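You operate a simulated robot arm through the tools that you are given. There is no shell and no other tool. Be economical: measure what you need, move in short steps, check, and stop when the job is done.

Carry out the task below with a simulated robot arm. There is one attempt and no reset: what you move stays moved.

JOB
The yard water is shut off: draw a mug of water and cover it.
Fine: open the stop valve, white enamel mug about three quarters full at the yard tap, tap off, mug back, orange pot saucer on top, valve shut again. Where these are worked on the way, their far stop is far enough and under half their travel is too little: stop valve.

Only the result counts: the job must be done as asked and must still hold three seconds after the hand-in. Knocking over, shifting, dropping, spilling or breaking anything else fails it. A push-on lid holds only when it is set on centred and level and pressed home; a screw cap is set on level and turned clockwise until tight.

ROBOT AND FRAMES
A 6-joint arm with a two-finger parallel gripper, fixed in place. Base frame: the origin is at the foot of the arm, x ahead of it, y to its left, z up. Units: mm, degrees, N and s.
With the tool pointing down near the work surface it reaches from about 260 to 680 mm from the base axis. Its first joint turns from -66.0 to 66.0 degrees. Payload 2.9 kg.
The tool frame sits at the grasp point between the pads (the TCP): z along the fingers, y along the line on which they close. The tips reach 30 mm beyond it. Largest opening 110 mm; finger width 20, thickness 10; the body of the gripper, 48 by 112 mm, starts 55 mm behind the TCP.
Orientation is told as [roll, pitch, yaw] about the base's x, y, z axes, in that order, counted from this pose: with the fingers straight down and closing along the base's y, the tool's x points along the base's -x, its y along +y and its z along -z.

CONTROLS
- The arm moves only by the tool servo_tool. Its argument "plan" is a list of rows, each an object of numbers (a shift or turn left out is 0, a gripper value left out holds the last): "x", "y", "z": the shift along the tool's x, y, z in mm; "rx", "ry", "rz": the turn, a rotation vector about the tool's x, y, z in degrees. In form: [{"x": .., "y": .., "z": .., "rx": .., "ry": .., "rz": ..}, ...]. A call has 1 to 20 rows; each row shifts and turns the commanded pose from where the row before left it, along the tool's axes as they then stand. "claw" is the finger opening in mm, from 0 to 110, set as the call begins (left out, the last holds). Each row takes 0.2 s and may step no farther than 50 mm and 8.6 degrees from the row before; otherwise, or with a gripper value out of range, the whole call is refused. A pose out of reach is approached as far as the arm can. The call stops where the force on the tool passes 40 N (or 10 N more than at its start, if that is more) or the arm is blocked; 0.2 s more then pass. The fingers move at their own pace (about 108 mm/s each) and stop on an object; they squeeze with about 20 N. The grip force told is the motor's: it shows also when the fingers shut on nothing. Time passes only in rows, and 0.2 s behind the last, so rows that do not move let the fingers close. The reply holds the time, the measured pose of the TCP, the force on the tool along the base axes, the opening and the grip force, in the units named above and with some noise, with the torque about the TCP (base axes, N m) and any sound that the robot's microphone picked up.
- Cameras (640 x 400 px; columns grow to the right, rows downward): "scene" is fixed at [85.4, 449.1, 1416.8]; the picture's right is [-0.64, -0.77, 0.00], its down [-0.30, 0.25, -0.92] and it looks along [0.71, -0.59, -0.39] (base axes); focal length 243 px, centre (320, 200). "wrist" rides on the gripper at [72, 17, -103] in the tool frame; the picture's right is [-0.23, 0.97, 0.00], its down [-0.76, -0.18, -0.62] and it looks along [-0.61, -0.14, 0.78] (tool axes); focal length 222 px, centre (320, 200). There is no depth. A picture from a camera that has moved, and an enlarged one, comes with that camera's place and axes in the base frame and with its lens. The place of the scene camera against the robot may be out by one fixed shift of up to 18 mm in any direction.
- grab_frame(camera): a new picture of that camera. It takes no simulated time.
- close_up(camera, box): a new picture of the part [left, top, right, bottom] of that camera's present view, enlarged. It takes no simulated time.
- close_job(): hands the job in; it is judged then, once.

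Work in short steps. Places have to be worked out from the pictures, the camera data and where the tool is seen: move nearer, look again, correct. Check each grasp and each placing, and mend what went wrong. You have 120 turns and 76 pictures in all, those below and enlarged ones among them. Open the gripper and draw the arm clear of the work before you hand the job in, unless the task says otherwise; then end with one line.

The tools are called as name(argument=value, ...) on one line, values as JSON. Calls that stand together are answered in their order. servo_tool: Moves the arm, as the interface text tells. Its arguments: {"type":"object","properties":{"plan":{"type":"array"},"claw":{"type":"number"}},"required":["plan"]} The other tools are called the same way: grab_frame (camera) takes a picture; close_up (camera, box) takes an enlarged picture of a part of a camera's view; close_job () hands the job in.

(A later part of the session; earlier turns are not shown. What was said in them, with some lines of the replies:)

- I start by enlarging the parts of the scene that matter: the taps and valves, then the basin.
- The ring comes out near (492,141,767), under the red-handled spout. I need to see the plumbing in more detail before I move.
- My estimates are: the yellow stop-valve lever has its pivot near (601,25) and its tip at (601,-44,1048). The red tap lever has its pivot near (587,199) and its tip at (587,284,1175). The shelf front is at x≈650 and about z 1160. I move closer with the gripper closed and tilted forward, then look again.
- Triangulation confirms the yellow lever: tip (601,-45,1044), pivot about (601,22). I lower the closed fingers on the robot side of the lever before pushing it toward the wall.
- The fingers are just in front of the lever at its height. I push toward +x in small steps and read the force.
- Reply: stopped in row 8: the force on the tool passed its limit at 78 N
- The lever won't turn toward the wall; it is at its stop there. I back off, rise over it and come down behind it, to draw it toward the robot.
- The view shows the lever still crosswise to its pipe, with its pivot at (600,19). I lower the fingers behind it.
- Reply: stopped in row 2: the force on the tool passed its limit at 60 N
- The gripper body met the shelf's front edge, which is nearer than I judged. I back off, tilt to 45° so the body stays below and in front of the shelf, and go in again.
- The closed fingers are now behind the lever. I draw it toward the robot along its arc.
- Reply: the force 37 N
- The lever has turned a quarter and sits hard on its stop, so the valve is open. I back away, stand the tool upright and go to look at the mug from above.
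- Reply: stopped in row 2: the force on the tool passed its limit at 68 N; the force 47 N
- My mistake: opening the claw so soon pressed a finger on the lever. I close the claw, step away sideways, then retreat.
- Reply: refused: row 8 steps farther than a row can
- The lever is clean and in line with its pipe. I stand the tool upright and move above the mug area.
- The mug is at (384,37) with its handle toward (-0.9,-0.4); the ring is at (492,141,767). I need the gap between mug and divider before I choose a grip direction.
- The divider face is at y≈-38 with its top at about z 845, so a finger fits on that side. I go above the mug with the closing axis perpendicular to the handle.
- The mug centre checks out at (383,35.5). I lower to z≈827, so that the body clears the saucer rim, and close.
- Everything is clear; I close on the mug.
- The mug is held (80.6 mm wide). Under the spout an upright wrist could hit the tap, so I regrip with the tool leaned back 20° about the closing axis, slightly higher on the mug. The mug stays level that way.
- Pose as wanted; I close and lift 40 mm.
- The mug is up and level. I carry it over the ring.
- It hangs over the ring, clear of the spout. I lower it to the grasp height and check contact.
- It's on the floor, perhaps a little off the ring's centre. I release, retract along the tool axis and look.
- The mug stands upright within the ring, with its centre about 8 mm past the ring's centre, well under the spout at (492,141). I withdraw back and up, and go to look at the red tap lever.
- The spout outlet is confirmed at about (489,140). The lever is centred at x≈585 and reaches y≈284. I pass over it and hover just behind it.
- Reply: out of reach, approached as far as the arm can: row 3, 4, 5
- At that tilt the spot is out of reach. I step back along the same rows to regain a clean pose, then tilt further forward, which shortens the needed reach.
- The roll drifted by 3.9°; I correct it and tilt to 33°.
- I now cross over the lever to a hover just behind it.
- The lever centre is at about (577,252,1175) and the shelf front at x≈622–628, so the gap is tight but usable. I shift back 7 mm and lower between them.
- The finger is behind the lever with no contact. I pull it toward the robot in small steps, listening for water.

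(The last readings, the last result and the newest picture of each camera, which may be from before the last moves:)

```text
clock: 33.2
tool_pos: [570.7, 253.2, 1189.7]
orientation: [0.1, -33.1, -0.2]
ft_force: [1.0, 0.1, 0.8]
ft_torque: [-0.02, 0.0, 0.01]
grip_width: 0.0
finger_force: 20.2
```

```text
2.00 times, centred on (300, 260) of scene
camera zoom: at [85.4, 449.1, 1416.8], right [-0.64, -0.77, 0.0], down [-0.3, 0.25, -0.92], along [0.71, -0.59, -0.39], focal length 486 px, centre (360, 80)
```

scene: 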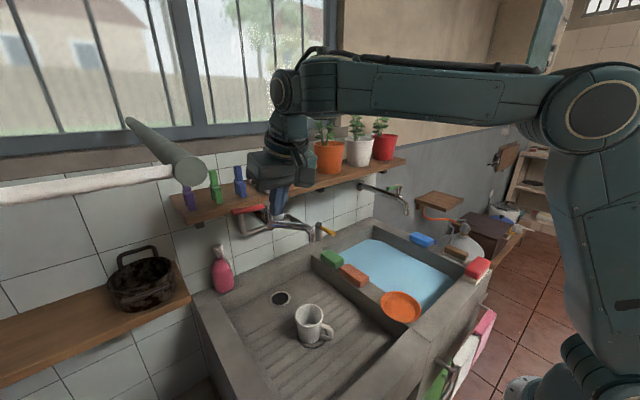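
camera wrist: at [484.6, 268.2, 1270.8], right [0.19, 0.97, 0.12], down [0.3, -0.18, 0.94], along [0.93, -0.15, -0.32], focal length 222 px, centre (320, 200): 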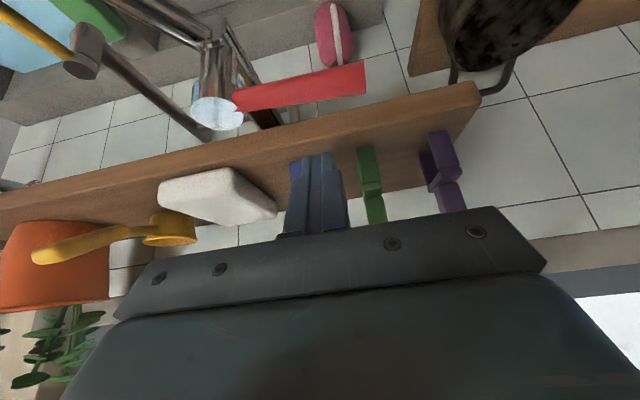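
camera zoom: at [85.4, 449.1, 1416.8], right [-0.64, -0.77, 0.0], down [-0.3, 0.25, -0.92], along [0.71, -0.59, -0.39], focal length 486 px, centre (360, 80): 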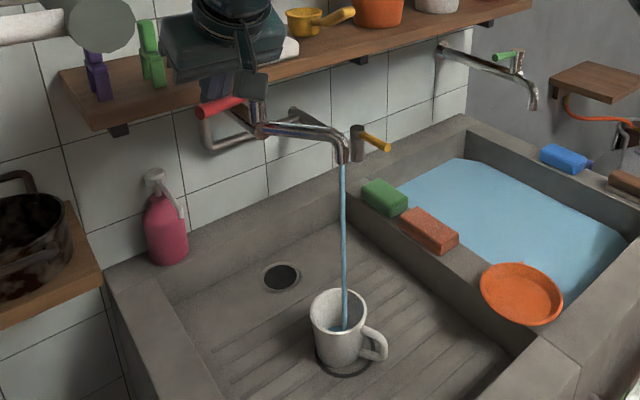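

Water runs into the mug. I check the level, and meanwhile bring the fingers over to the robot side of the lever, ready to shut it.

close_up(camera="scene", box=[285, 295, 345, 350])

servo_tool(plan=[{"x": -20.5, "z": -31.4}])

close_up(camera="scene", box=[285, 295, 345, 350])

```text
7.27 times, centred on (315, 322) of scene
camera zoom: at [85.4, 449.1, 1416.8], right [-0.64, -0.77, 0.0], down [-0.3, 0.25, -0.92], along [0.71, -0.59, -0.39], focal length 1768 px, centre (356, -691)
```

zoom: 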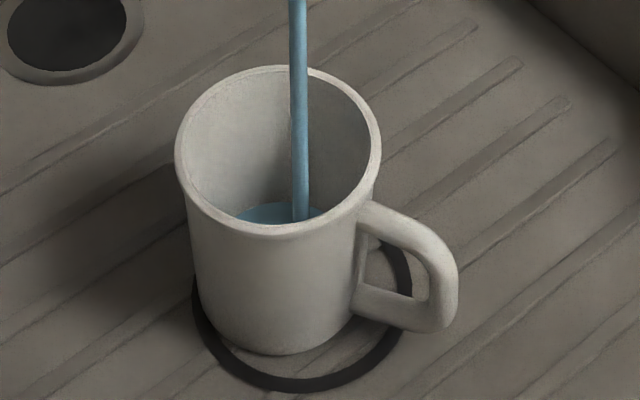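

```text
clock: 33.6
tool_pos: [570.5, 255.1, 1227.8]
orientation: [-0.1, -32.9, -0.3]
ft_force: [-0.1, 0.4, 0.0]
ft_torque: [-0.01, 0.01, 0.02]
grip_width: 0.1
finger_force: 19.0
```

```text
7.27 times, centred on (315, 322) of scene
camera zoom: at [85.4, 449.1, 1416.8], right [-0.64, -0.77, 0.0], down [-0.3, 0.25, -0.92], along [0.71, -0.59, -0.39], focal length 1768 px, centre (356, -691)
```

zoom: 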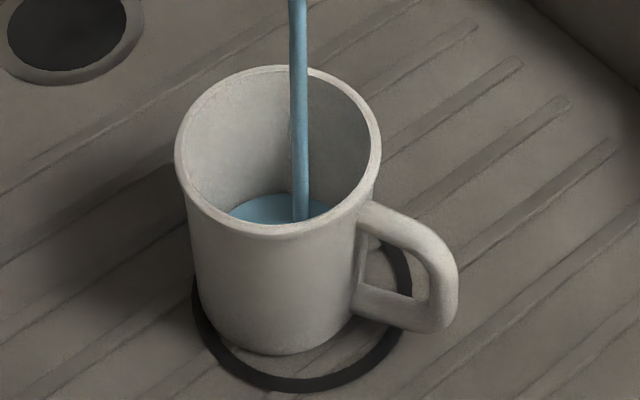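

The level rises at about 9 mm/s and is near 12 mm of roughly 66 mm, so about 4 s remain. I move the fingers to the robot side of the lever.

servo_tool(plan=[{"x": 23, "z": -15, "y": -5}, {"x": 23, "z": -15, "y": -5}, {"x": 10.1, "z": 15.5}, {"x": 10.1, "z": 15.5}])

close_up(camera="scene", box=[285, 295, 345, 350])

close_up(camera="wrist", box=[160, 0, 480, 200])

```text
clock: 34.6
tool_pos: [516.2, 243.6, 1190.7]
orientation: [0.0, -33.0, -0.3]
ft_force: [0.2, -0.5, 0.1]
ft_torque: [0.0, 0.0, -0.01]
grip_width: 0.1
finger_force: 19.6
```

```text
7.27 times, centred on (315, 322) of scene
camera zoom: at [85.4, 449.1, 1416.8], right [-0.64, -0.77, 0.0], down [-0.3, 0.25, -0.92], along [0.71, -0.59, -0.39], focal length 1768 px, centre (356, -691)
```

zoom: 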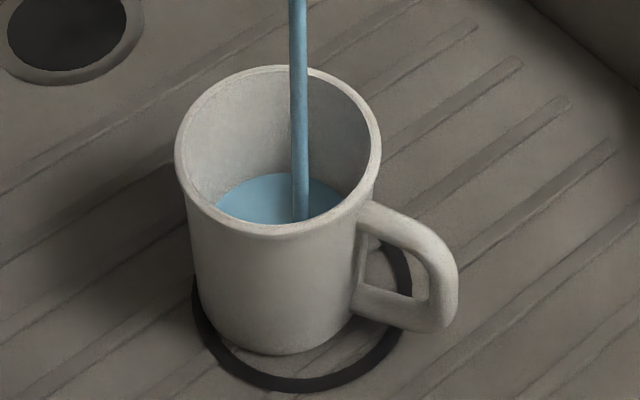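

```text
2.00 times, centred on (320, 100) of wrist
camera zoom: at [400.2, 261.6, 1237.4], right [0.2, 0.97, 0.12], down [0.3, -0.18, 0.94], along [0.93, -0.15, -0.32], focal length 444 px, centre (320, 400)
```

zoom: 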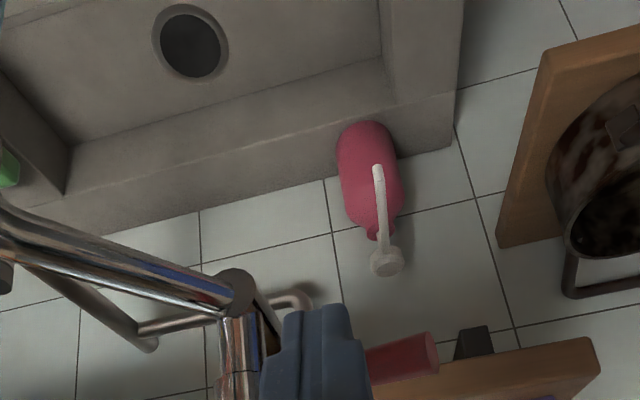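

The surface sits at row ~173 and moves 20 px/s; three quarters is about row 109. I wait 1.8 s, then check again.

servo_tool(plan=[{"rx": 0}, {"rx": 0}, {"rx": 0}, {"rx": 0}, {"rx": 0}, {"rx": 0}, {"rx": 0}, {"x": -6.7, "z": 4.4}])

close_up(camera="scene", box=[285, 295, 345, 350])

```text
clock: 36.4
tool_pos: [524.7, 243.1, 1191.1]
orientation: [-0.1, -33.1, -0.1]
ft_force: [-0.6, -0.1, -0.4]
ft_torque: [0.0, -0.02, 0.0]
grip_width: 0.0
finger_force: 20.1
```

```text
7.27 times, centred on (315, 322) of scene
camera zoom: at [85.4, 449.1, 1416.8], right [-0.64, -0.77, 0.0], down [-0.3, 0.25, -0.92], along [0.71, -0.59, -0.39], focal length 1768 px, centre (356, -691)
```

zoom: 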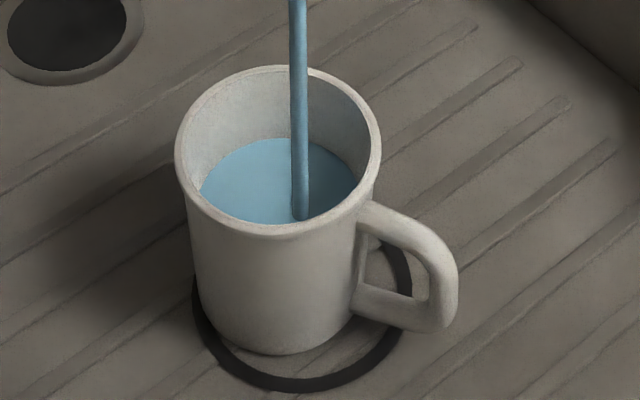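

Row 137 now. I wait 0.6 s more, then push the lever back to its stop in one go.

servo_tool(plan=[{"rx": 0}, {"rx": 0}, {"rx": 0}, {"x": -4.6, "z": 3.0}, {"x": -4.6, "z": 3.0}, {"x": -4.6, "z": 3.0}, {"x": -4.6, "z": 3.0}, {"x": -4.6, "z": 3.0}, {"x": -3, "z": 1.96}, {"x": -3, "z": 1.96}, {"x": -2, "z": 1.3}, {"x": -2, "z": 1.3}])

close_up(camera="scene", box=[285, 295, 345, 350])

close_up(camera="scene", box=[200, 150, 360, 250])

```text
clock: 38.3
tool_pos: [547.1, 244.7, 1190.3]
orientation: [-0.3, -32.2, -0.1]
ft_force: [-14.2, -0.6, 0.6]
ft_torque: [-0.04, 0.3, -0.04]
grip_width: 0.0
finger_force: 19.8
stopped in row 9: the force on the tool passed its limit at 45 N (the readings are from after the stop); the commanded pose is now the measured one
```

```text
7.27 times, centred on (315, 322) of scene
camera zoom: at [84.9, 449.1, 1416.9], right [-0.64, -0.77, 0.0], down [-0.3, 0.25, -0.92], along [0.71, -0.59, -0.39], focal length 1768 px, centre (356, -691)
```

zoom: 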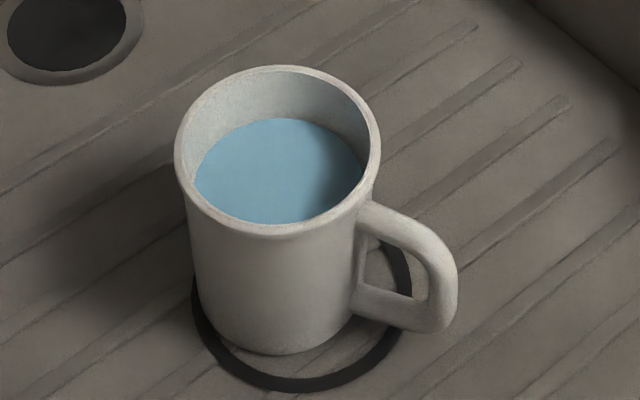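

```text
4.00 times, centred on (280, 200) of scene
camera zoom: at [84.9, 449.1, 1416.9], right [-0.64, -0.77, 0.0], down [-0.3, 0.25, -0.92], along [0.71, -0.59, -0.39], focal length 972 px, centre (480, 200)
```

zoom: 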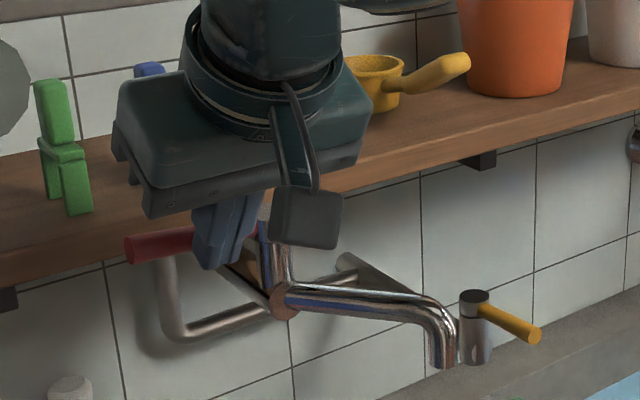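

The tap is shut and the stream has stopped. Allowing for the taper, I judge the level at about 0.65–0.69, slightly low. I go back behind the lever for a short top-up.

servo_tool(plan=[{"x": 10, "z": -6.5, "ry": -0.8}, {"x": -20.7, "z": -31.8}, {"x": -25.1, "z": 16.4, "y": 3}, {"x": -25.1, "z": 16.4, "y": 3}, {"x": 10.4, "z": 15.9}, {"x": 10.4, "z": 15.9}])

close_up(camera="wrist", box=[160, 0, 480, 200])

```text
clock: 39.7
tool_pos: [595.8, 249.0, 1190.1]
orientation: [0.0, -33.2, -0.2]
ft_force: [-0.1, -0.9, -0.6]
ft_torque: [-0.02, -0.05, -0.01]
grip_width: 0.1
finger_force: 20.5
```

```text
2.00 times, centred on (320, 100) of wrist
camera zoom: at [480.7, 267.7, 1236.6], right [0.19, 0.97, 0.12], down [0.3, -0.18, 0.94], along [0.94, -0.15, -0.32], focal length 444 px, centre (320, 400)
```

zoom: 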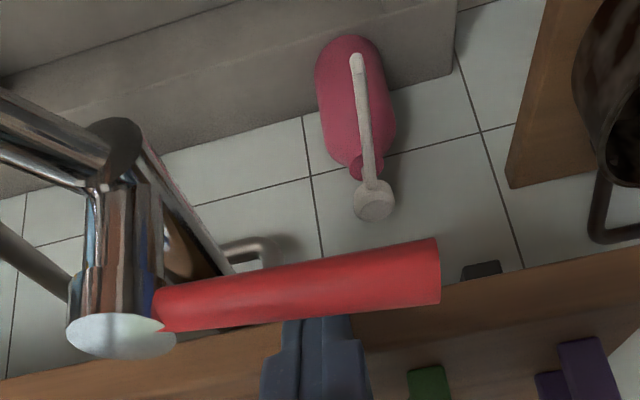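

Now a brief small opening and re-closing in one continuous sequence.

servo_tool(plan=[{"x": 6.7, "z": -4.4}, {"x": 5.0, "z": -3.3}, {"x": -20.7, "z": -31.8}, {"x": 37.7, "z": -24.6}, {"x": 28.2, "z": 26.9}, {"x": -7.5, "z": 4.9}, {"x": -5.9, "z": 3.8}, {"x": -3.4, "z": 2.2}, {"x": -2, "z": 1.3}, {"x": -2, "z": 1.3}, {"x": -2, "z": 1.3}])

close_up(camera="scene", box=[285, 295, 345, 350])

```text
clock: 42.0
tool_pos: [550.9, 251.6, 1184.8]
orientation: [-0.4, -32.1, 0.1]
ft_force: [-7.0, -0.3, -2.8]
ft_torque: [-0.02, 0.13, -0.04]
grip_width: 0.2
finger_force: 19.9
stopped in row 11: the force on the tool passed its limit at 42 N (the readings are from after the stop); the commanded pose is now the measured one
```

```text
7.27 times, centred on (315, 322) of scene
camera zoom: at [85.2, 449.1, 1416.8], right [-0.64, -0.77, 0.0], down [-0.3, 0.25, -0.92], along [0.71, -0.59, -0.39], focal length 1768 px, centre (356, -691)
```

zoom: 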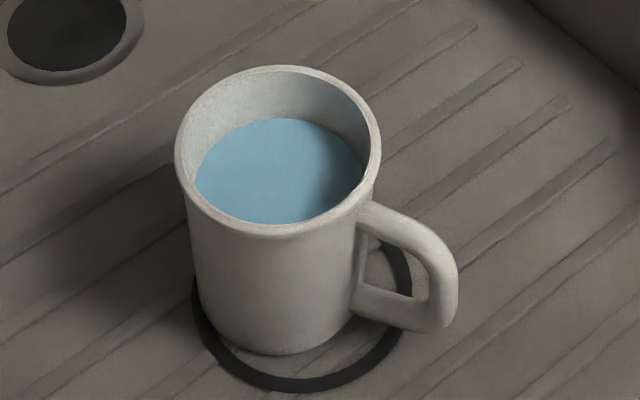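

No change: that small opening passed no water. I repeat with a somewhat larger opening.

servo_tool(plan=[{"x": 12.5, "z": -8.2, "ry": -0.9}, {"x": -23.4, "z": -36}, {"x": -25.1, "z": 16.4, "y": -1}, {"x": -25.1, "z": 16.4, "y": -1}, {"x": 10.4, "z": 15.9}, {"x": 10.4, "z": 15.9}])

```text
clock: 43.4
tool_pos: [594.7, 249.3, 1189.1]
orientation: [-0.3, -33.0, 0.2]
ft_force: [-0.5, 0.5, 0.5]
ft_torque: [-0.01, -0.01, -0.03]
grip_width: 0.0
finger_force: 20.0
```

In position; I run the top-up with a pull of about 17°.

servo_tool(plan=[{"x": 7.5, "z": -4.9}, {"x": 8.4, "z": -5.5}, {"x": -20.7, "z": -31.8}, {"x": 37.7, "z": -24.6}, {"x": 25.7, "z": 28.5}, {"x": -8.4, "z": 5.5}, {"x": -7.5, "z": 4.9}, {"x": -3.4, "z": 2.2}, {"x": -2, "z": 1.3}, {"x": -2, "z": 1.3}, {"x": -2, "z": 1.3}])

close_up(camera="scene", box=[285, 295, 345, 350])

```text
clock: 45.5
tool_pos: [547.2, 249.4, 1192.1]
orientation: [-0.4, -32.5, 0.2]
ft_force: [-17.7, -4.0, 3.4]
ft_torque: [-0.06, 0.24, -0.08]
grip_width: 0.0
finger_force: 20.2
stopped in row 10: the force on the tool passed its limit at 44 N (the readings are from after the stop); the commanded pose is now the measured one
```

```text
7.27 times, centred on (315, 322) of scene
camera zoom: at [84.7, 448.9, 1416.9], right [-0.64, -0.77, 0.0], down [-0.3, 0.25, -0.92], along [0.71, -0.59, -0.39], focal length 1768 px, centre (356, -691)
```

zoom: 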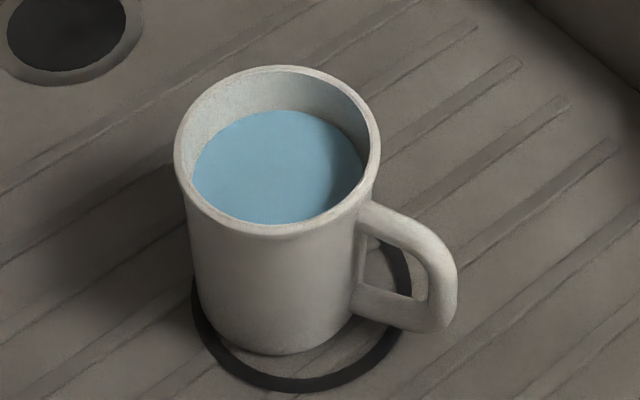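

The level is now at row ~110, about three quarters, and the lever is on its stop with the stream off. I withdraw and come back to the mug in the tilted pose used before.

servo_tool(plan=[{"x": 41.9, "z": -27.3}, {"x": 41.9, "z": -27.3}, {"ry": 6.25, "rx": -0.4}, {"ry": 6.25}, {"rx": -2.78, "rz": -7.64}, {"rx": -2.78, "rz": -7.64}, {"rx": -2.78, "rz": -7.64}, {"x": 29.7, "y": -29.1, "z": -10.8}, {"x": 29.7, "y": -29.1, "z": -10.8}, {"x": 29.7, "y": -29.1, "z": -10.8}, {"x": 29.7, "y": -29.1, "z": -10.8}, {"x": 15.7, "z": 43.2}, {"x": 15.7, "z": 43.2}, {"x": 15.7, "z": 43.2}, {"x": 15.7, "z": 43.2}, {"x": 15.7, "z": 43.2}], claw=104)

grab_frame(camera="scene")

```text
clock: 48.9
tool_pos: [382.1, 91.5, 959.6]
orientation: [0.0, -20.0, 24.7]
ft_force: [0.3, -0.1, -0.9]
ft_torque: [-0.04, -0.02, 0.0]
grip_width: 103.8
finger_force: 0.1
```

```text
21 pictures are left
```

scene: 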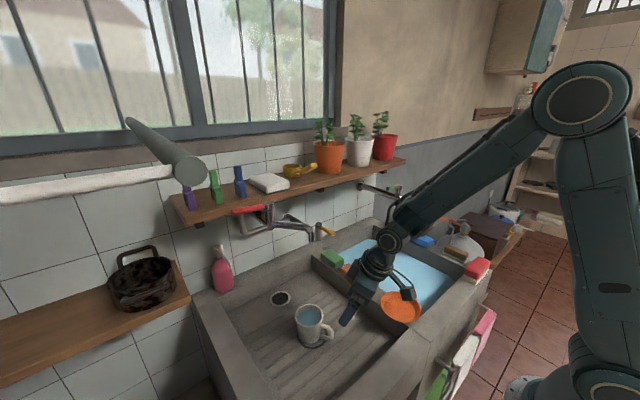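

I approach along the earlier line and grasp at the same TCP (492.5,142.2,839).

servo_tool(plan=[{"x": -36.5, "y": 0.3, "z": 28.5}, {"x": -36.5, "y": 0.4, "z": 28.5}, {"z": 33}, {"z": 33}, {"z": 20}, {"z": 12}, {"rx": 0}])

close_up(camera="scene", box=[265, 275, 365, 360])

```text
clock: 50.5
tool_pos: [491.9, 142.1, 841.4]
orientation: [0.1, -20.0, 24.6]
ft_force: [-0.3, -0.4, 0.4]
ft_torque: [-0.01, 0.01, 0.0]
grip_width: 104.2
finger_force: 0.0
```

```text
4.71 times, centred on (315, 318) of scene
camera zoom: at [85.4, 449.1, 1416.8], right [-0.64, -0.77, 0.0], down [-0.3, 0.25, -0.92], along [0.71, -0.59, -0.39], focal length 1144 px, centre (344, -353)
```

zoom: 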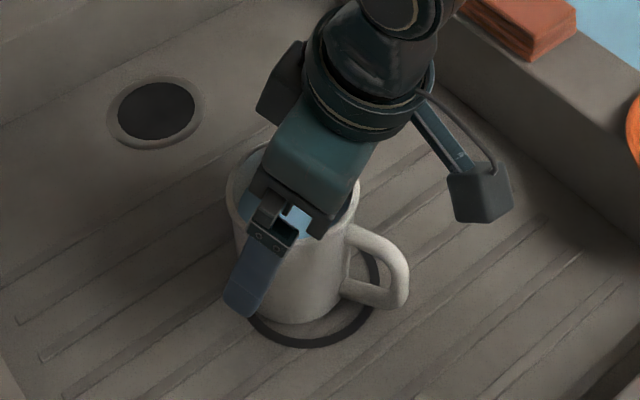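

I shift 6 mm further onto the mug for a better centred hold, then close and lift slowly.

servo_tool(plan=[{"x": -3.6, "z": 7.7}, {"rx": 0}])

servo_tool(plan=[{"rx": 0}, {"rx": 0}, {"rx": 0}, {"rx": 0}], claw=55)

servo_tool(plan=[{"x": -1.7, "z": -4.7}, {"x": -3.4, "z": -9.4}, {"x": -4.1, "z": -11.3}, {"x": -4.1, "z": -11.3}, {"x": -1.7, "z": -4.7}])

close_up(camera="scene", box=[265, 275, 365, 360])

```text
clock: 51.1
tool_pos: [497.4, 145.1, 835.2]
orientation: [0.1, -20.0, 24.7]
ft_force: [0.5, -0.4, -0.9]
ft_torque: [0.0, 0.03, -0.01]
grip_width: 104.0
finger_force: 0.1
```

```text
clock: 52.1
tool_pos: [497.6, 145.6, 835.0]
orientation: [0.0, -20.0, 24.7]
ft_force: [0.9, 0.4, 0.5]
ft_torque: [0.0, -0.03, -0.01]
grip_width: 81.0
finger_force: 20.3
```

```text
clock: 53.3
tool_pos: [498.1, 144.9, 879.2]
orientation: [0.0, -19.9, 24.6]
ft_force: [0.2, 0.5, -3.3]
ft_torque: [-0.03, -0.05, 0.03]
grip_width: 80.8
finger_force: 20.3
```

```text
4.71 times, centred on (315, 318) of scene
camera zoom: at [85.4, 449.1, 1416.8], right [-0.64, -0.77, 0.0], down [-0.3, 0.25, -0.92], along [0.71, -0.59, -0.39], focal length 1144 px, centre (344, -353)
```

zoom: 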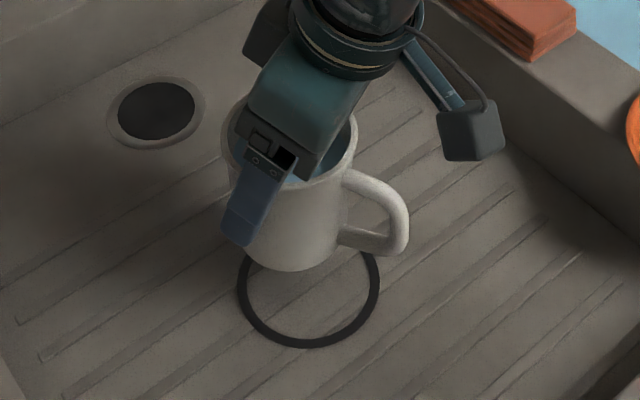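

Lifted with the mug level. I carry it slowly back to its original place.

servo_tool(plan=[{"x": 5, "y": -2, "z": -1.8}, {"x": 8, "y": -3, "z": -2.9}, {"x": 12.2, "y": -4.66, "z": -4.44}, {"x": 12.2, "y": -4.66, "z": -4.44}, {"x": 12.2, "y": -4.66, "z": -4.44}, {"x": 12.2, "y": -4.66, "z": -4.44}, {"x": 12.2, "y": -4.66, "z": -4.44}, {"x": 12.2, "y": -4.66, "z": -4.44}, {"x": 12.2, "y": -4.66, "z": -4.44}, {"x": 12.2, "y": -4.66, "z": -4.44}, {"x": 12.2, "y": -4.66, "z": -4.44}, {"x": 8, "y": -3, "z": -2.9}, {"x": 4.2, "y": -1.7, "z": -1.5}, {"rx": 0}])

close_up(camera="scene", box=[300, 250, 440, 360])

```text
clock: 56.3
tool_pos: [389.1, 37.6, 879.4]
orientation: [0.0, -20.1, 24.6]
ft_force: [-0.3, 0.5, -3.0]
ft_torque: [0.0, -0.05, -0.03]
grip_width: 81.2
finger_force: 20.2
```

```text
3.64 times, centred on (370, 305) of scene
camera zoom: at [85.4, 449.1, 1416.8], right [-0.64, -0.77, 0.0], down [-0.3, 0.25, -0.92], along [0.71, -0.59, -0.39], focal length 884 px, centre (138, -182)
```

zoom: 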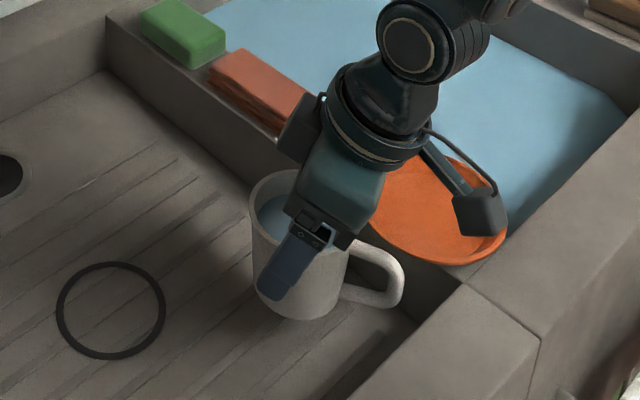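

It is over its old place. I lower it the last 44 mm, slowing at the end, and then release.

servo_tool(plan=[{"x": 4.1, "z": 11.3}, {"x": 4.1, "z": 11.3}, {"x": 3.4, "z": 9.4}, {"x": 2, "z": 5.6}, {"x": 0.9, "z": 2.4}, {"x": 0.5, "z": 1.4}])

servo_tool(plan=[{"rx": 0}, {"rx": 0}, {"z": -6}, {"z": -20}, {"z": -40}, {"z": -40}], claw=104)

grab_frame(camera="wrist")

close_up(camera="scene", box=[310, 265, 430, 365])

```text
clock: 57.7
tool_pos: [389.2, 39.4, 836.6]
orientation: [0.0, -20.1, 24.7]
ft_force: [-1.5, 0.1, -0.5]
ft_torque: [0.04, 0.02, 0.03]
grip_width: 81.1
finger_force: 20.3
```

```text
clock: 59.1
tool_pos: [353.9, 23.9, 934.1]
orientation: [0.0, -20.1, 24.6]
ft_force: [0.0, 0.5, -0.8]
ft_torque: [0.02, -0.02, 0.01]
grip_width: 104.2
finger_force: 0.0
```

```text
17 pictures are left
camera wrist: at [254.4, -3.5, 1007.3], right [-0.21, 0.97, 0.08], down [0.53, 0.05, 0.85], along [0.82, 0.22, -0.53], focal length 222 px, centre (320, 200)
```

wrist: 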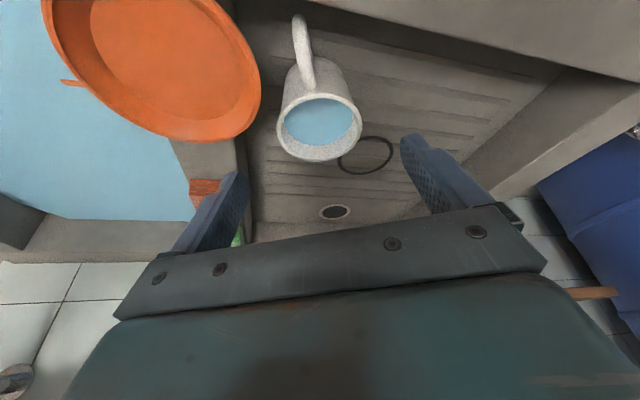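

```text
4.00 times, centred on (370, 315) of scene
camera zoom: at [85.4, 449.1, 1416.8], right [-0.64, -0.77, 0.0], down [-0.3, 0.25, -0.92], along [0.71, -0.59, -0.39], focal length 972 px, centre (120, -260)
```

zoom: 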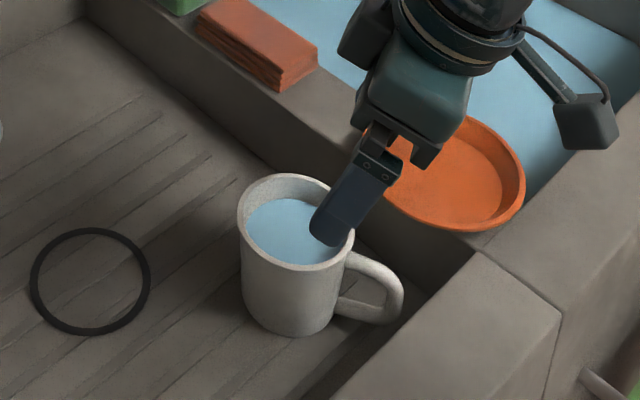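

The mug stands back at (386.5,38.5), rim z≈844, still upright. Next the saucer: about 118 mm across, wider than the gripper, so I look closely at its shape and tab.

close_up(camera="wrist", box=[20, 0, 280, 160])

```text
2.46 times, centred on (150, 80) of wrist
camera zoom: at [254.4, -3.5, 1007.3], right [-0.21, 0.97, 0.08], down [0.53, 0.05, 0.85], along [0.82, 0.22, -0.53], focal length 547 px, centre (738, 495)
```

zoom: 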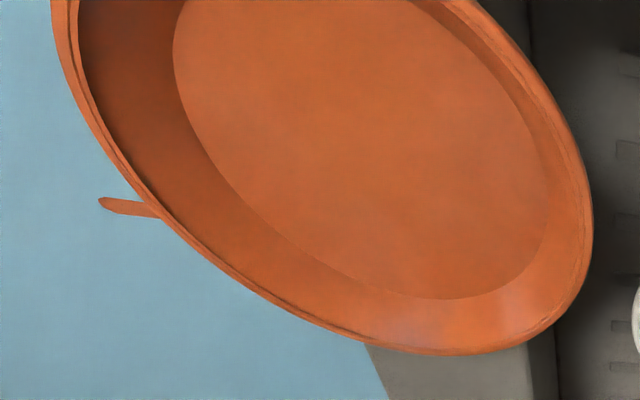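

The orange sliver is only a leaf floating in the water; the saucer is a shallow dish, centre ≈(341,-70), rim z≈858, wall sloping about 45°, overhanging the divider on the drainboard side. I'll pinch its +y wall with the tool rolled 45°, so the pads lie along the wall. First I go to a pre-approach pose.

servo_tool(plan=[{"x": -10.3, "z": -28.2}, {"x": -10.3, "z": -28.2}, {"ry": 6.7}, {"ry": 6.7}, {"ry": 6.7}, {"rz": 8.2}, {"rz": 8.2}, {"rz": 8.2}, {"rx": 7.5}, {"rx": 7.5}, {"rx": 7.5}, {"rx": 7.5}, {"rx": 7.5}, {"rx": 7.5}, {"x": 6.5, "y": 35, "z": 16.6}, {"x": 6.5, "y": 35, "z": 16.6}, {"rx": 0}], claw=26)

grab_frame(camera="wrist")

close_up(camera="scene", box=[310, 240, 450, 365])

```text
clock: 62.7
tool_pos: [343.8, 48.0, 921.6]
orientation: [-45.0, 0.0, -0.1]
ft_force: [0.2, -0.2, 0.0]
ft_torque: [-0.02, -0.01, 0.02]
grip_width: 26.2
finger_force: 0.1
```

```text
14 pictures are left
camera wrist: at [274.1, 133.4, 981.7], right [0.23, 0.69, -0.69], down [0.76, 0.32, 0.57], along [0.61, -0.65, -0.45], focal length 222 px, centre (320, 200)
```

wrist: 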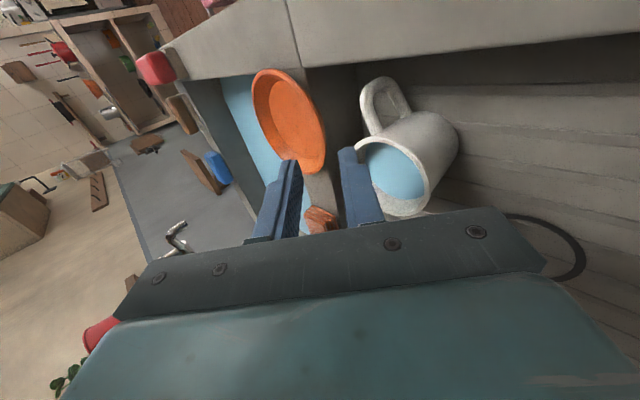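

```text
3.20 times, centred on (380, 302) of scene
camera zoom: at [85.4, 449.1, 1416.8], right [-0.64, -0.77, 0.0], down [-0.3, 0.25, -0.92], along [0.71, -0.59, -0.39], focal length 778 px, centre (128, -128)
```

zoom: 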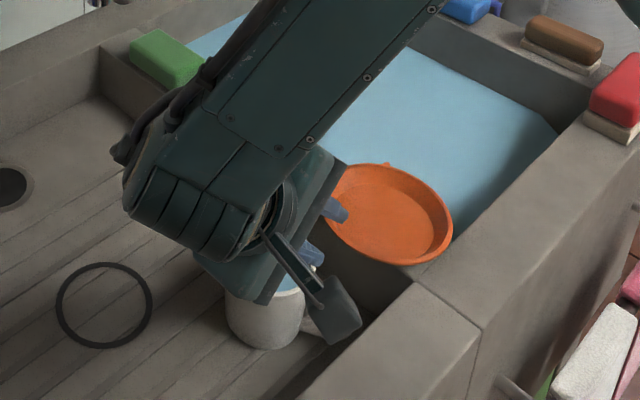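

I need a more precise fix on the saucer's near wall relative to the fingers, so I take an enlarged wrist view.

close_up(camera="wrist", box=[230, 60, 450, 220])

```text
2.50 times, centred on (340, 140) of wrist
camera zoom: at [274.1, 133.4, 981.7], right [0.23, 0.69, -0.69], down [0.76, 0.32, 0.57], along [0.61, -0.65, -0.45], focal length 555 px, centre (270, 350)
```

zoom: 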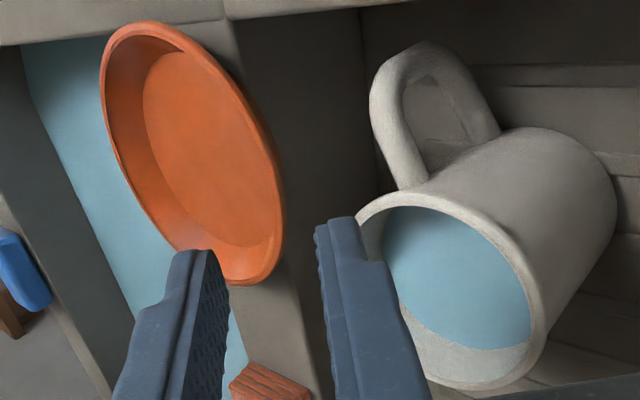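

Seen almost along the wall: it lies about 3–4 mm to the outer side of the finger midline and its rim is about 60 mm beyond the tips. I shift 3.5 mm and advance 62 mm.

servo_tool(plan=[{"y": 3.5}, {"z": 25}, {"z": 25}, {"z": 12}])

close_up(camera="wrist", box=[230, 60, 450, 220])

```text
clock: 63.7
tool_pos: [344.1, 7.4, 873.9]
orientation: [-45.0, 0.1, 0.0]
ft_force: [0.0, -0.4, 0.2]
ft_torque: [-0.02, 0.01, -0.03]
grip_width: 25.7
finger_force: 0.2
```

```text
2.50 times, centred on (340, 140) of wrist
camera zoom: at [273.9, 93.5, 935.6], right [0.23, 0.69, -0.69], down [0.76, 0.32, 0.57], along [0.61, -0.65, -0.45], focal length 555 px, centre (270, 350)
```

zoom: 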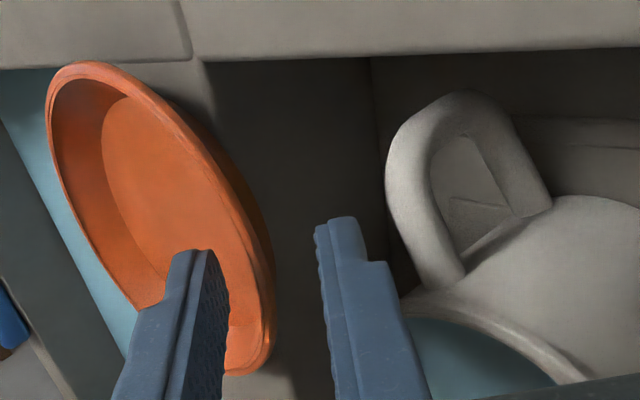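

The tips are level with the rim and straddle it evenly. I advance another 12 mm along the wall and close.

servo_tool(plan=[{"z": 6}, {"z": 6}, {"rx": 0}])

servo_tool(plan=[{"rx": 0}, {"rx": 0}, {"rx": 0}], claw=0)

close_up(camera="wrist", box=[230, 60, 450, 220])

```text
clock: 64.5
tool_pos: [344.2, -1.3, 866.7]
orientation: [-45.0, 0.1, 0.0]
ft_force: [-0.2, -0.8, 0.4]
ft_torque: [0.03, -0.01, 0.03]
grip_width: 25.8
finger_force: 0.1
```

```text
clock: 65.3
tool_pos: [343.5, 0.2, 866.7]
orientation: [-45.0, 0.1, 0.0]
ft_force: [-0.8, -1.1, 4.6]
ft_torque: [-0.16, 0.12, -0.05]
grip_width: 5.8
finger_force: 19.8
```

```text
2.50 times, centred on (340, 140) of wrist
camera zoom: at [273.7, 84.8, 928.2], right [0.23, 0.69, -0.69], down [0.76, 0.32, 0.57], along [0.61, -0.65, -0.45], focal length 555 px, centre (270, 350)
```

zoom: 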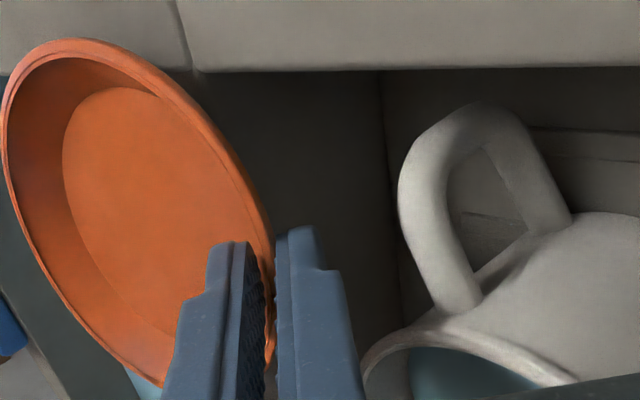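

The wall is pinched (5.8 mm). I lift 20 mm and check that the saucer stays level.

servo_tool(plan=[{"y": -2.8, "z": -2.8}, {"y": -4.2, "z": -4.2}, {"y": -7.1, "z": -7.1}, {"rx": 0}])

close_up(camera="scene", box=[310, 240, 450, 365])

```text
clock: 66.3
tool_pos: [344.1, -1.4, 886.4]
orientation: [-44.9, 0.2, 0.1]
ft_force: [0.0, 0.3, -0.7]
ft_torque: [0.07, -0.01, 0.01]
grip_width: 5.8
finger_force: 19.6
```

```text
3.20 times, centred on (380, 302) of scene
camera zoom: at [85.4, 449.1, 1416.8], right [-0.64, -0.77, 0.0], down [-0.3, 0.25, -0.92], along [0.71, -0.59, -0.39], focal length 778 px, centre (128, -128)
```

zoom: 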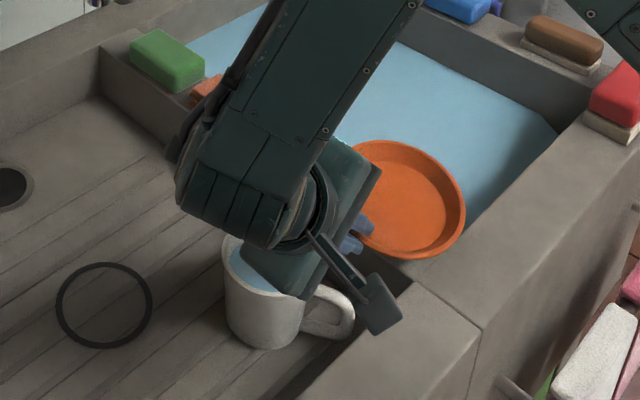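

The saucer hangs level. I raise it and carry it over the mug.

servo_tool(plan=[{"y": -10, "z": -10}, {"y": -10, "z": -10}, {"x": -4, "y": 8, "z": -8}, {"x": -9.1, "y": 17.5, "z": -17.5}, {"x": -9.1, "y": 17.5, "z": -17.5}, {"x": -9.1, "y": 17.5, "z": -17.5}, {"x": -9.1, "y": 17.5, "z": -17.5}, {"rx": 0}, {"rx": 0}])

grab_frame(camera="wrist")

close_up(camera="scene", box=[310, 240, 450, 365])

```text
clock: 68.3
tool_pos: [384.3, 110.1, 918.0]
orientation: [-44.9, 0.1, 0.0]
ft_force: [-0.1, -0.3, -0.7]
ft_torque: [0.03, 0.02, -0.01]
grip_width: 5.7
finger_force: 20.0
```

```text
8 pictures are left
camera wrist: at [313.6, 195.6, 977.5], right [0.23, 0.69, -0.69], down [0.76, 0.32, 0.57], along [0.61, -0.65, -0.45], focal length 222 px, centre (320, 200)
```

wrist: 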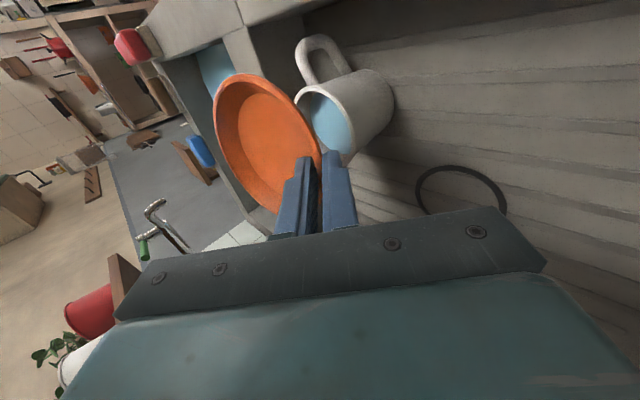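

```text
3.20 times, centred on (380, 302) of scene
camera zoom: at [85.4, 449.1, 1416.8], right [-0.64, -0.77, 0.0], down [-0.3, 0.25, -0.92], along [0.71, -0.59, -0.39], focal length 778 px, centre (128, -128)
```

zoom: 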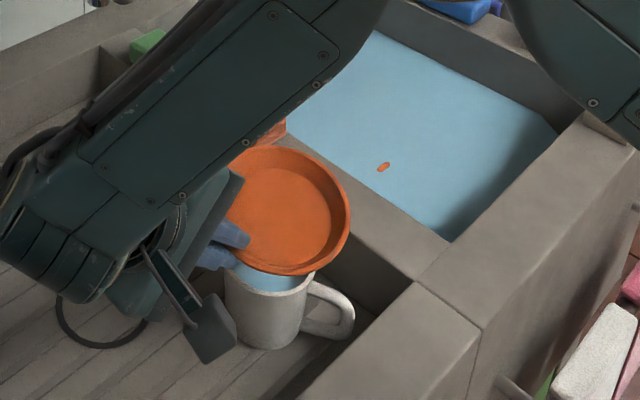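

The saucer looks tipped up by some 6° on the far side. I rotate the tool to level it, then lower it to just above the mug and check.

servo_tool(plan=[{"rx": -3}, {"rx": -3}, {"y": -2.3, "z": 1.9}, {"y": 9.4, "z": 11.7}, {"y": 9.4, "z": 11.7}, {"rx": 0}])

close_up(camera="scene", box=[330, 270, 410, 350])

```text
clock: 69.7
tool_pos: [384.3, 107.1, 884.1]
orientation: [-38.9, 0.2, 0.1]
ft_force: [-0.3, 0.2, -0.6]
ft_torque: [0.07, 0.03, 0.01]
grip_width: 5.7
finger_force: 19.8
```

```text
5.00 times, centred on (370, 310) of scene
camera zoom: at [85.4, 449.1, 1416.8], right [-0.64, -0.77, 0.0], down [-0.3, 0.25, -0.92], along [0.71, -0.59, -0.39], focal length 1215 px, centre (70, -350)
```

zoom: 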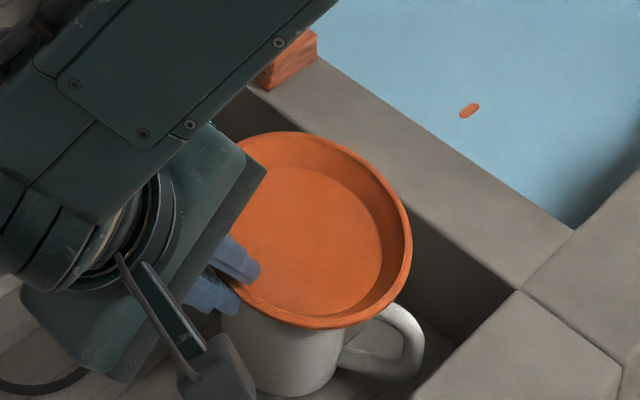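

In the scene view the saucer is near level, with its centre ≈(377,37) against the mug's (386,38.5). I shift +8 mm in x and +1.5 mm in y and lower a little, watching the force.

servo_tool(plan=[{"x": -4, "y": 1.2, "z": -0.9}, {"x": -4}, {"y": 2.5, "z": 3.1}, {"y": 2.5, "z": 3.1}, {"rx": 0}])

servo_tool(plan=[{"y": 1.26, "z": 1.55}, {"rx": 0}])

servo_tool(plan=[{"y": 1.26, "z": 1.55}, {"rx": 0}])

```text
clock: 70.9
tool_pos: [392.5, 108.3, 877.3]
orientation: [-38.9, 0.1, -0.1]
ft_force: [-2.3, 2.3, 5.8]
ft_torque: [-0.26, 0.29, -0.17]
grip_width: 5.8
finger_force: 19.8
```

```text
clock: 71.5
tool_pos: [391.8, 108.4, 876.1]
orientation: [-39.0, -0.1, 0.0]
ft_force: [0.6, 3.5, 19.2]
ft_torque: [-0.49, 0.37, -0.07]
grip_width: 6.1
finger_force: 20.0
```

```text
clock: 72.1
tool_pos: [391.8, 108.5, 873.8]
orientation: [-39.0, 0.0, 0.1]
ft_force: [-0.7, 3.0, 17.0]
ft_torque: [-0.4, 0.38, -0.07]
grip_width: 6.2
finger_force: 20.3
```

Contact. The torques put it on the mug's near rim, so I check how the saucer sits before releasing.

close_up(camera="scene", box=[330, 270, 410, 350])

```text
5.00 times, centred on (370, 310) of scene
camera zoom: at [85.1, 449.1, 1416.8], right [-0.64, -0.77, 0.0], down [-0.3, 0.25, -0.92], along [0.71, -0.59, -0.39], focal length 1215 px, centre (70, -350)
```

zoom: 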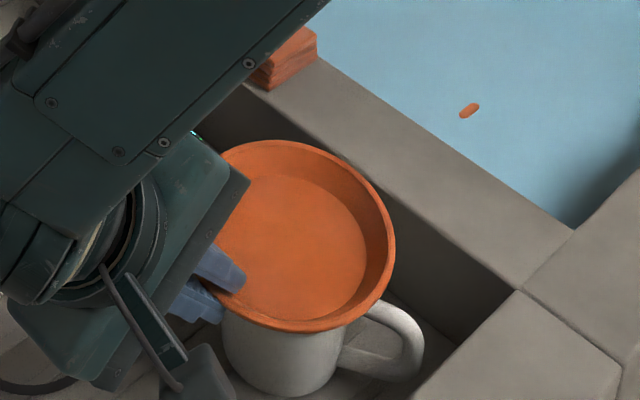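

The saucer is centred on the mug within about 2 mm. I ease off the load slightly, open the fingers and retract along the tool axis.

servo_tool(plan=[{"y": -1.2, "z": -1.5}, {"rx": 0}])

servo_tool(plan=[{"rx": 0}, {"rx": 0}, {"rx": 0}, {"z": -8}, {"z": -15}, {"z": -40}, {"z": -40}, {"z": -40}], claw=22)

close_up(camera="scene", box=[330, 270, 410, 350])

```text
clock: 72.7
tool_pos: [391.7, 109.3, 874.4]
orientation: [-39.0, 0.0, 0.1]
ft_force: [-0.4, -0.4, -0.2]
ft_torque: [0.02, -0.02, 0.01]
grip_width: 5.8
finger_force: 19.7
```

```text
clock: 74.5
tool_pos: [390.0, 198.1, 985.7]
orientation: [-39.1, 0.1, 0.0]
ft_force: [-0.5, 0.1, 0.2]
ft_torque: [0.02, 0.0, -0.02]
grip_width: 22.4
finger_force: 0.1
```

```text
5.00 times, centred on (370, 310) of scene
camera zoom: at [85.4, 449.1, 1416.8], right [-0.64, -0.77, 0.0], down [-0.3, 0.25, -0.92], along [0.71, -0.59, -0.39], focal length 1215 px, centre (70, -350)
```

zoom: 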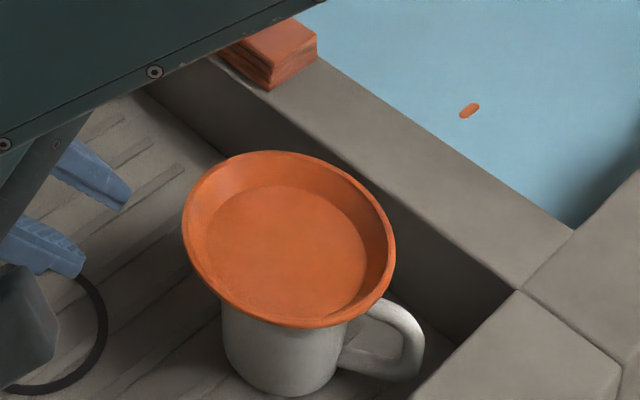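

The saucer sits flat and centred on the mug. Now the valve: I reorient with closed fingers and go to the +y side of the yellow lever, which points at the robot along y≈19.

servo_tool(plan=[{"rx": -7.8}, {"rx": -7.8}, {"rx": -7.8}, {"rx": -7.8}, {"rx": -7.8}, {"y": -34.5, "z": -18.75}, {"y": -34.5, "z": -18.75}, {"y": -34.5, "z": -18.75}, {"y": -34.5, "z": -18.75}, {"ry": -7}, {"ry": -7}, {"ry": -7}, {"ry": -7}, {"ry": -7}, {"rx": 0}], claw=0)

```text
clock: 77.7
tool_pos: [392.0, 60.1, 1060.5]
orientation: [0.0, -35.0, 0.2]
ft_force: [-0.1, -0.2, -0.1]
ft_torque: [-0.01, 0.01, 0.01]
grip_width: 0.0
finger_force: 19.8
```

Pose clean. I advance to TCP (550,52,1050), beside the lever, and look.

servo_tool(plan=[{"x": -30.8, "y": -2, "z": 24.8}, {"x": -30.8, "y": -2, "z": 24.8}, {"x": -30.8, "y": -2, "z": 24.8}, {"x": -30.8, "y": -2, "z": 24.8}, {"rx": 0}])

grab_frame(camera="wrist")

```text
clock: 78.9
tool_pos: [551.8, 51.6, 1050.0]
orientation: [0.0, -34.8, 0.0]
ft_force: [0.1, 0.8, 0.3]
ft_torque: [-0.03, 0.0, -0.03]
grip_width: 0.0
finger_force: 20.0
```

```text
3 pictures are left
camera wrist: at [434.8, 68.3, 1093.6], right [0.19, 0.97, 0.13], down [0.27, -0.18, 0.95], along [0.95, -0.14, -0.29], focal length 222 px, centre (320, 200)
```

wrist: 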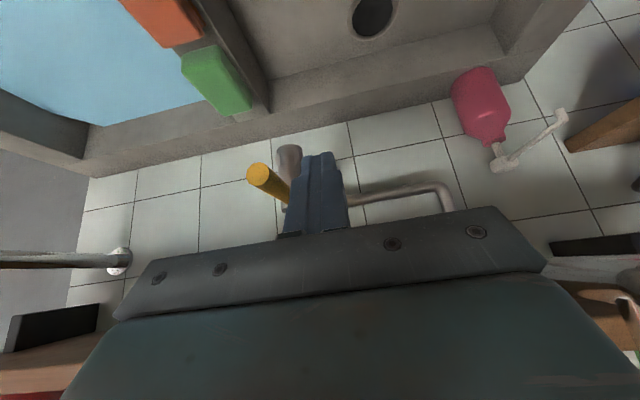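

The fingers are beside the lever as planned. I sweep it along its arc back to crosswise, until its stop.

servo_tool(plan=[{"x": 3.3, "z": -2.3, "y": -15.6}, {"x": 1.6, "z": -1.1, "y": -12}, {"x": 0.8, "z": -0.6, "y": -13}, {"x": -3.3, "z": 2.3, "y": -12}, {"x": -4.9, "z": 3.4, "y": -11}, {"x": -7.4, "z": 5.1, "y": -9}, {"x": -8.2, "z": 5.7, "y": -7}, {"x": -3.3, "z": 2.3}, {"x": -2.5, "z": 1.7}, {"x": -2.5, "z": 1.7}, {"x": -2.5, "z": 1.7}])

close_up(camera="scene", box=[260, 170, 420, 270])

```text
clock: 81.3
tool_pos: [582.8, -27.6, 1046.5]
orientation: [0.0, -34.2, 0.1]
ft_force: [-25.9, -1.2, -6.6]
ft_torque: [0.06, 0.45, 0.11]
grip_width: 0.0
finger_force: 20.0
```

```text
4.00 times, centred on (340, 220) of scene
camera zoom: at [84.7, 449.0, 1416.9], right [-0.64, -0.77, 0.0], down [-0.3, 0.25, -0.92], along [0.71, -0.59, -0.39], focal length 972 px, centre (240, 120)
```

zoom: 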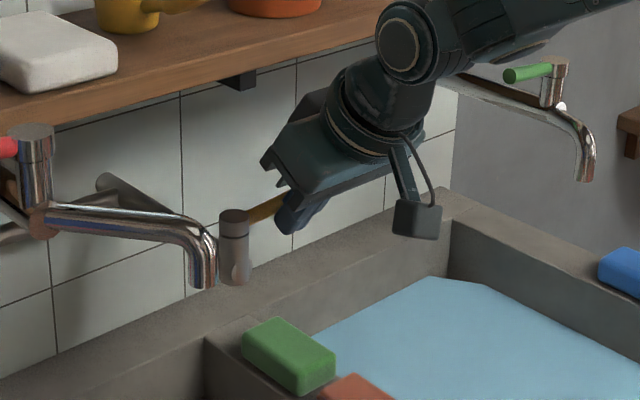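

The lever is crosswise again and pressed on its stop at 26 N. I withdraw straight back and up, open the gripper, and take a last look.

servo_tool(plan=[{"x": 8, "z": -5.6}, {"x": 30, "z": -21}, {"x": 40, "z": -28}, {"x": 40, "z": -28}, {"x": 40, "z": -28}, {"x": -25.6, "z": -36.9}, {"x": -25.6, "z": -36.9}, {"x": -25.6, "z": -36.9}, {"rx": 0}])

servo_tool(plan=[{"rx": 0}, {"rx": 0}, {"rx": 0}], claw=110)

grab_frame(camera="scene")

```text
clock: 83.3
tool_pos: [390.0, -27.8, 1185.0]
orientation: [-0.1, -35.0, 0.0]
ft_force: [0.0, -0.9, 0.0]
ft_torque: [-0.01, 0.0, -0.03]
grip_width: 0.0
finger_force: 20.5
```

```text
clock: 84.1
tool_pos: [389.9, -27.0, 1184.9]
orientation: [0.1, -34.8, 0.1]
ft_force: [0.3, -0.3, 0.2]
ft_torque: [0.01, -0.02, 0.02]
grip_width: 110.3
finger_force: 0.1
```

```text
1 pictures are left
```

scene: 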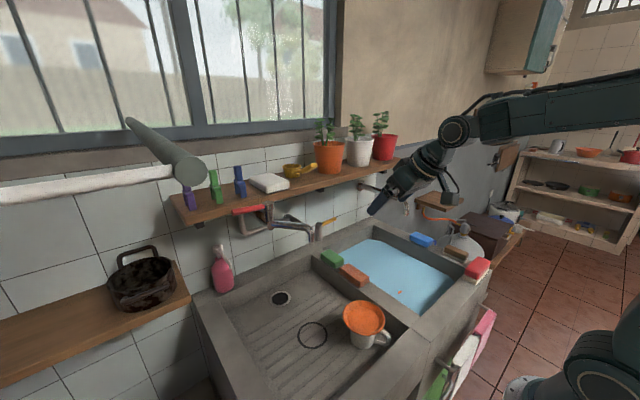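

The last picture shows the valve lever crosswise, the tap off, the mug back in its place with the saucer level on top, and nothing else moved. I hand the job in.

close_job()

```text
The job is handed in.
```

The mug is filled to about three quarters and back in its place, with the orange saucer resting centred on top. The tap is off, the stop valve is shut again, and the arm is clear with the gripper open.
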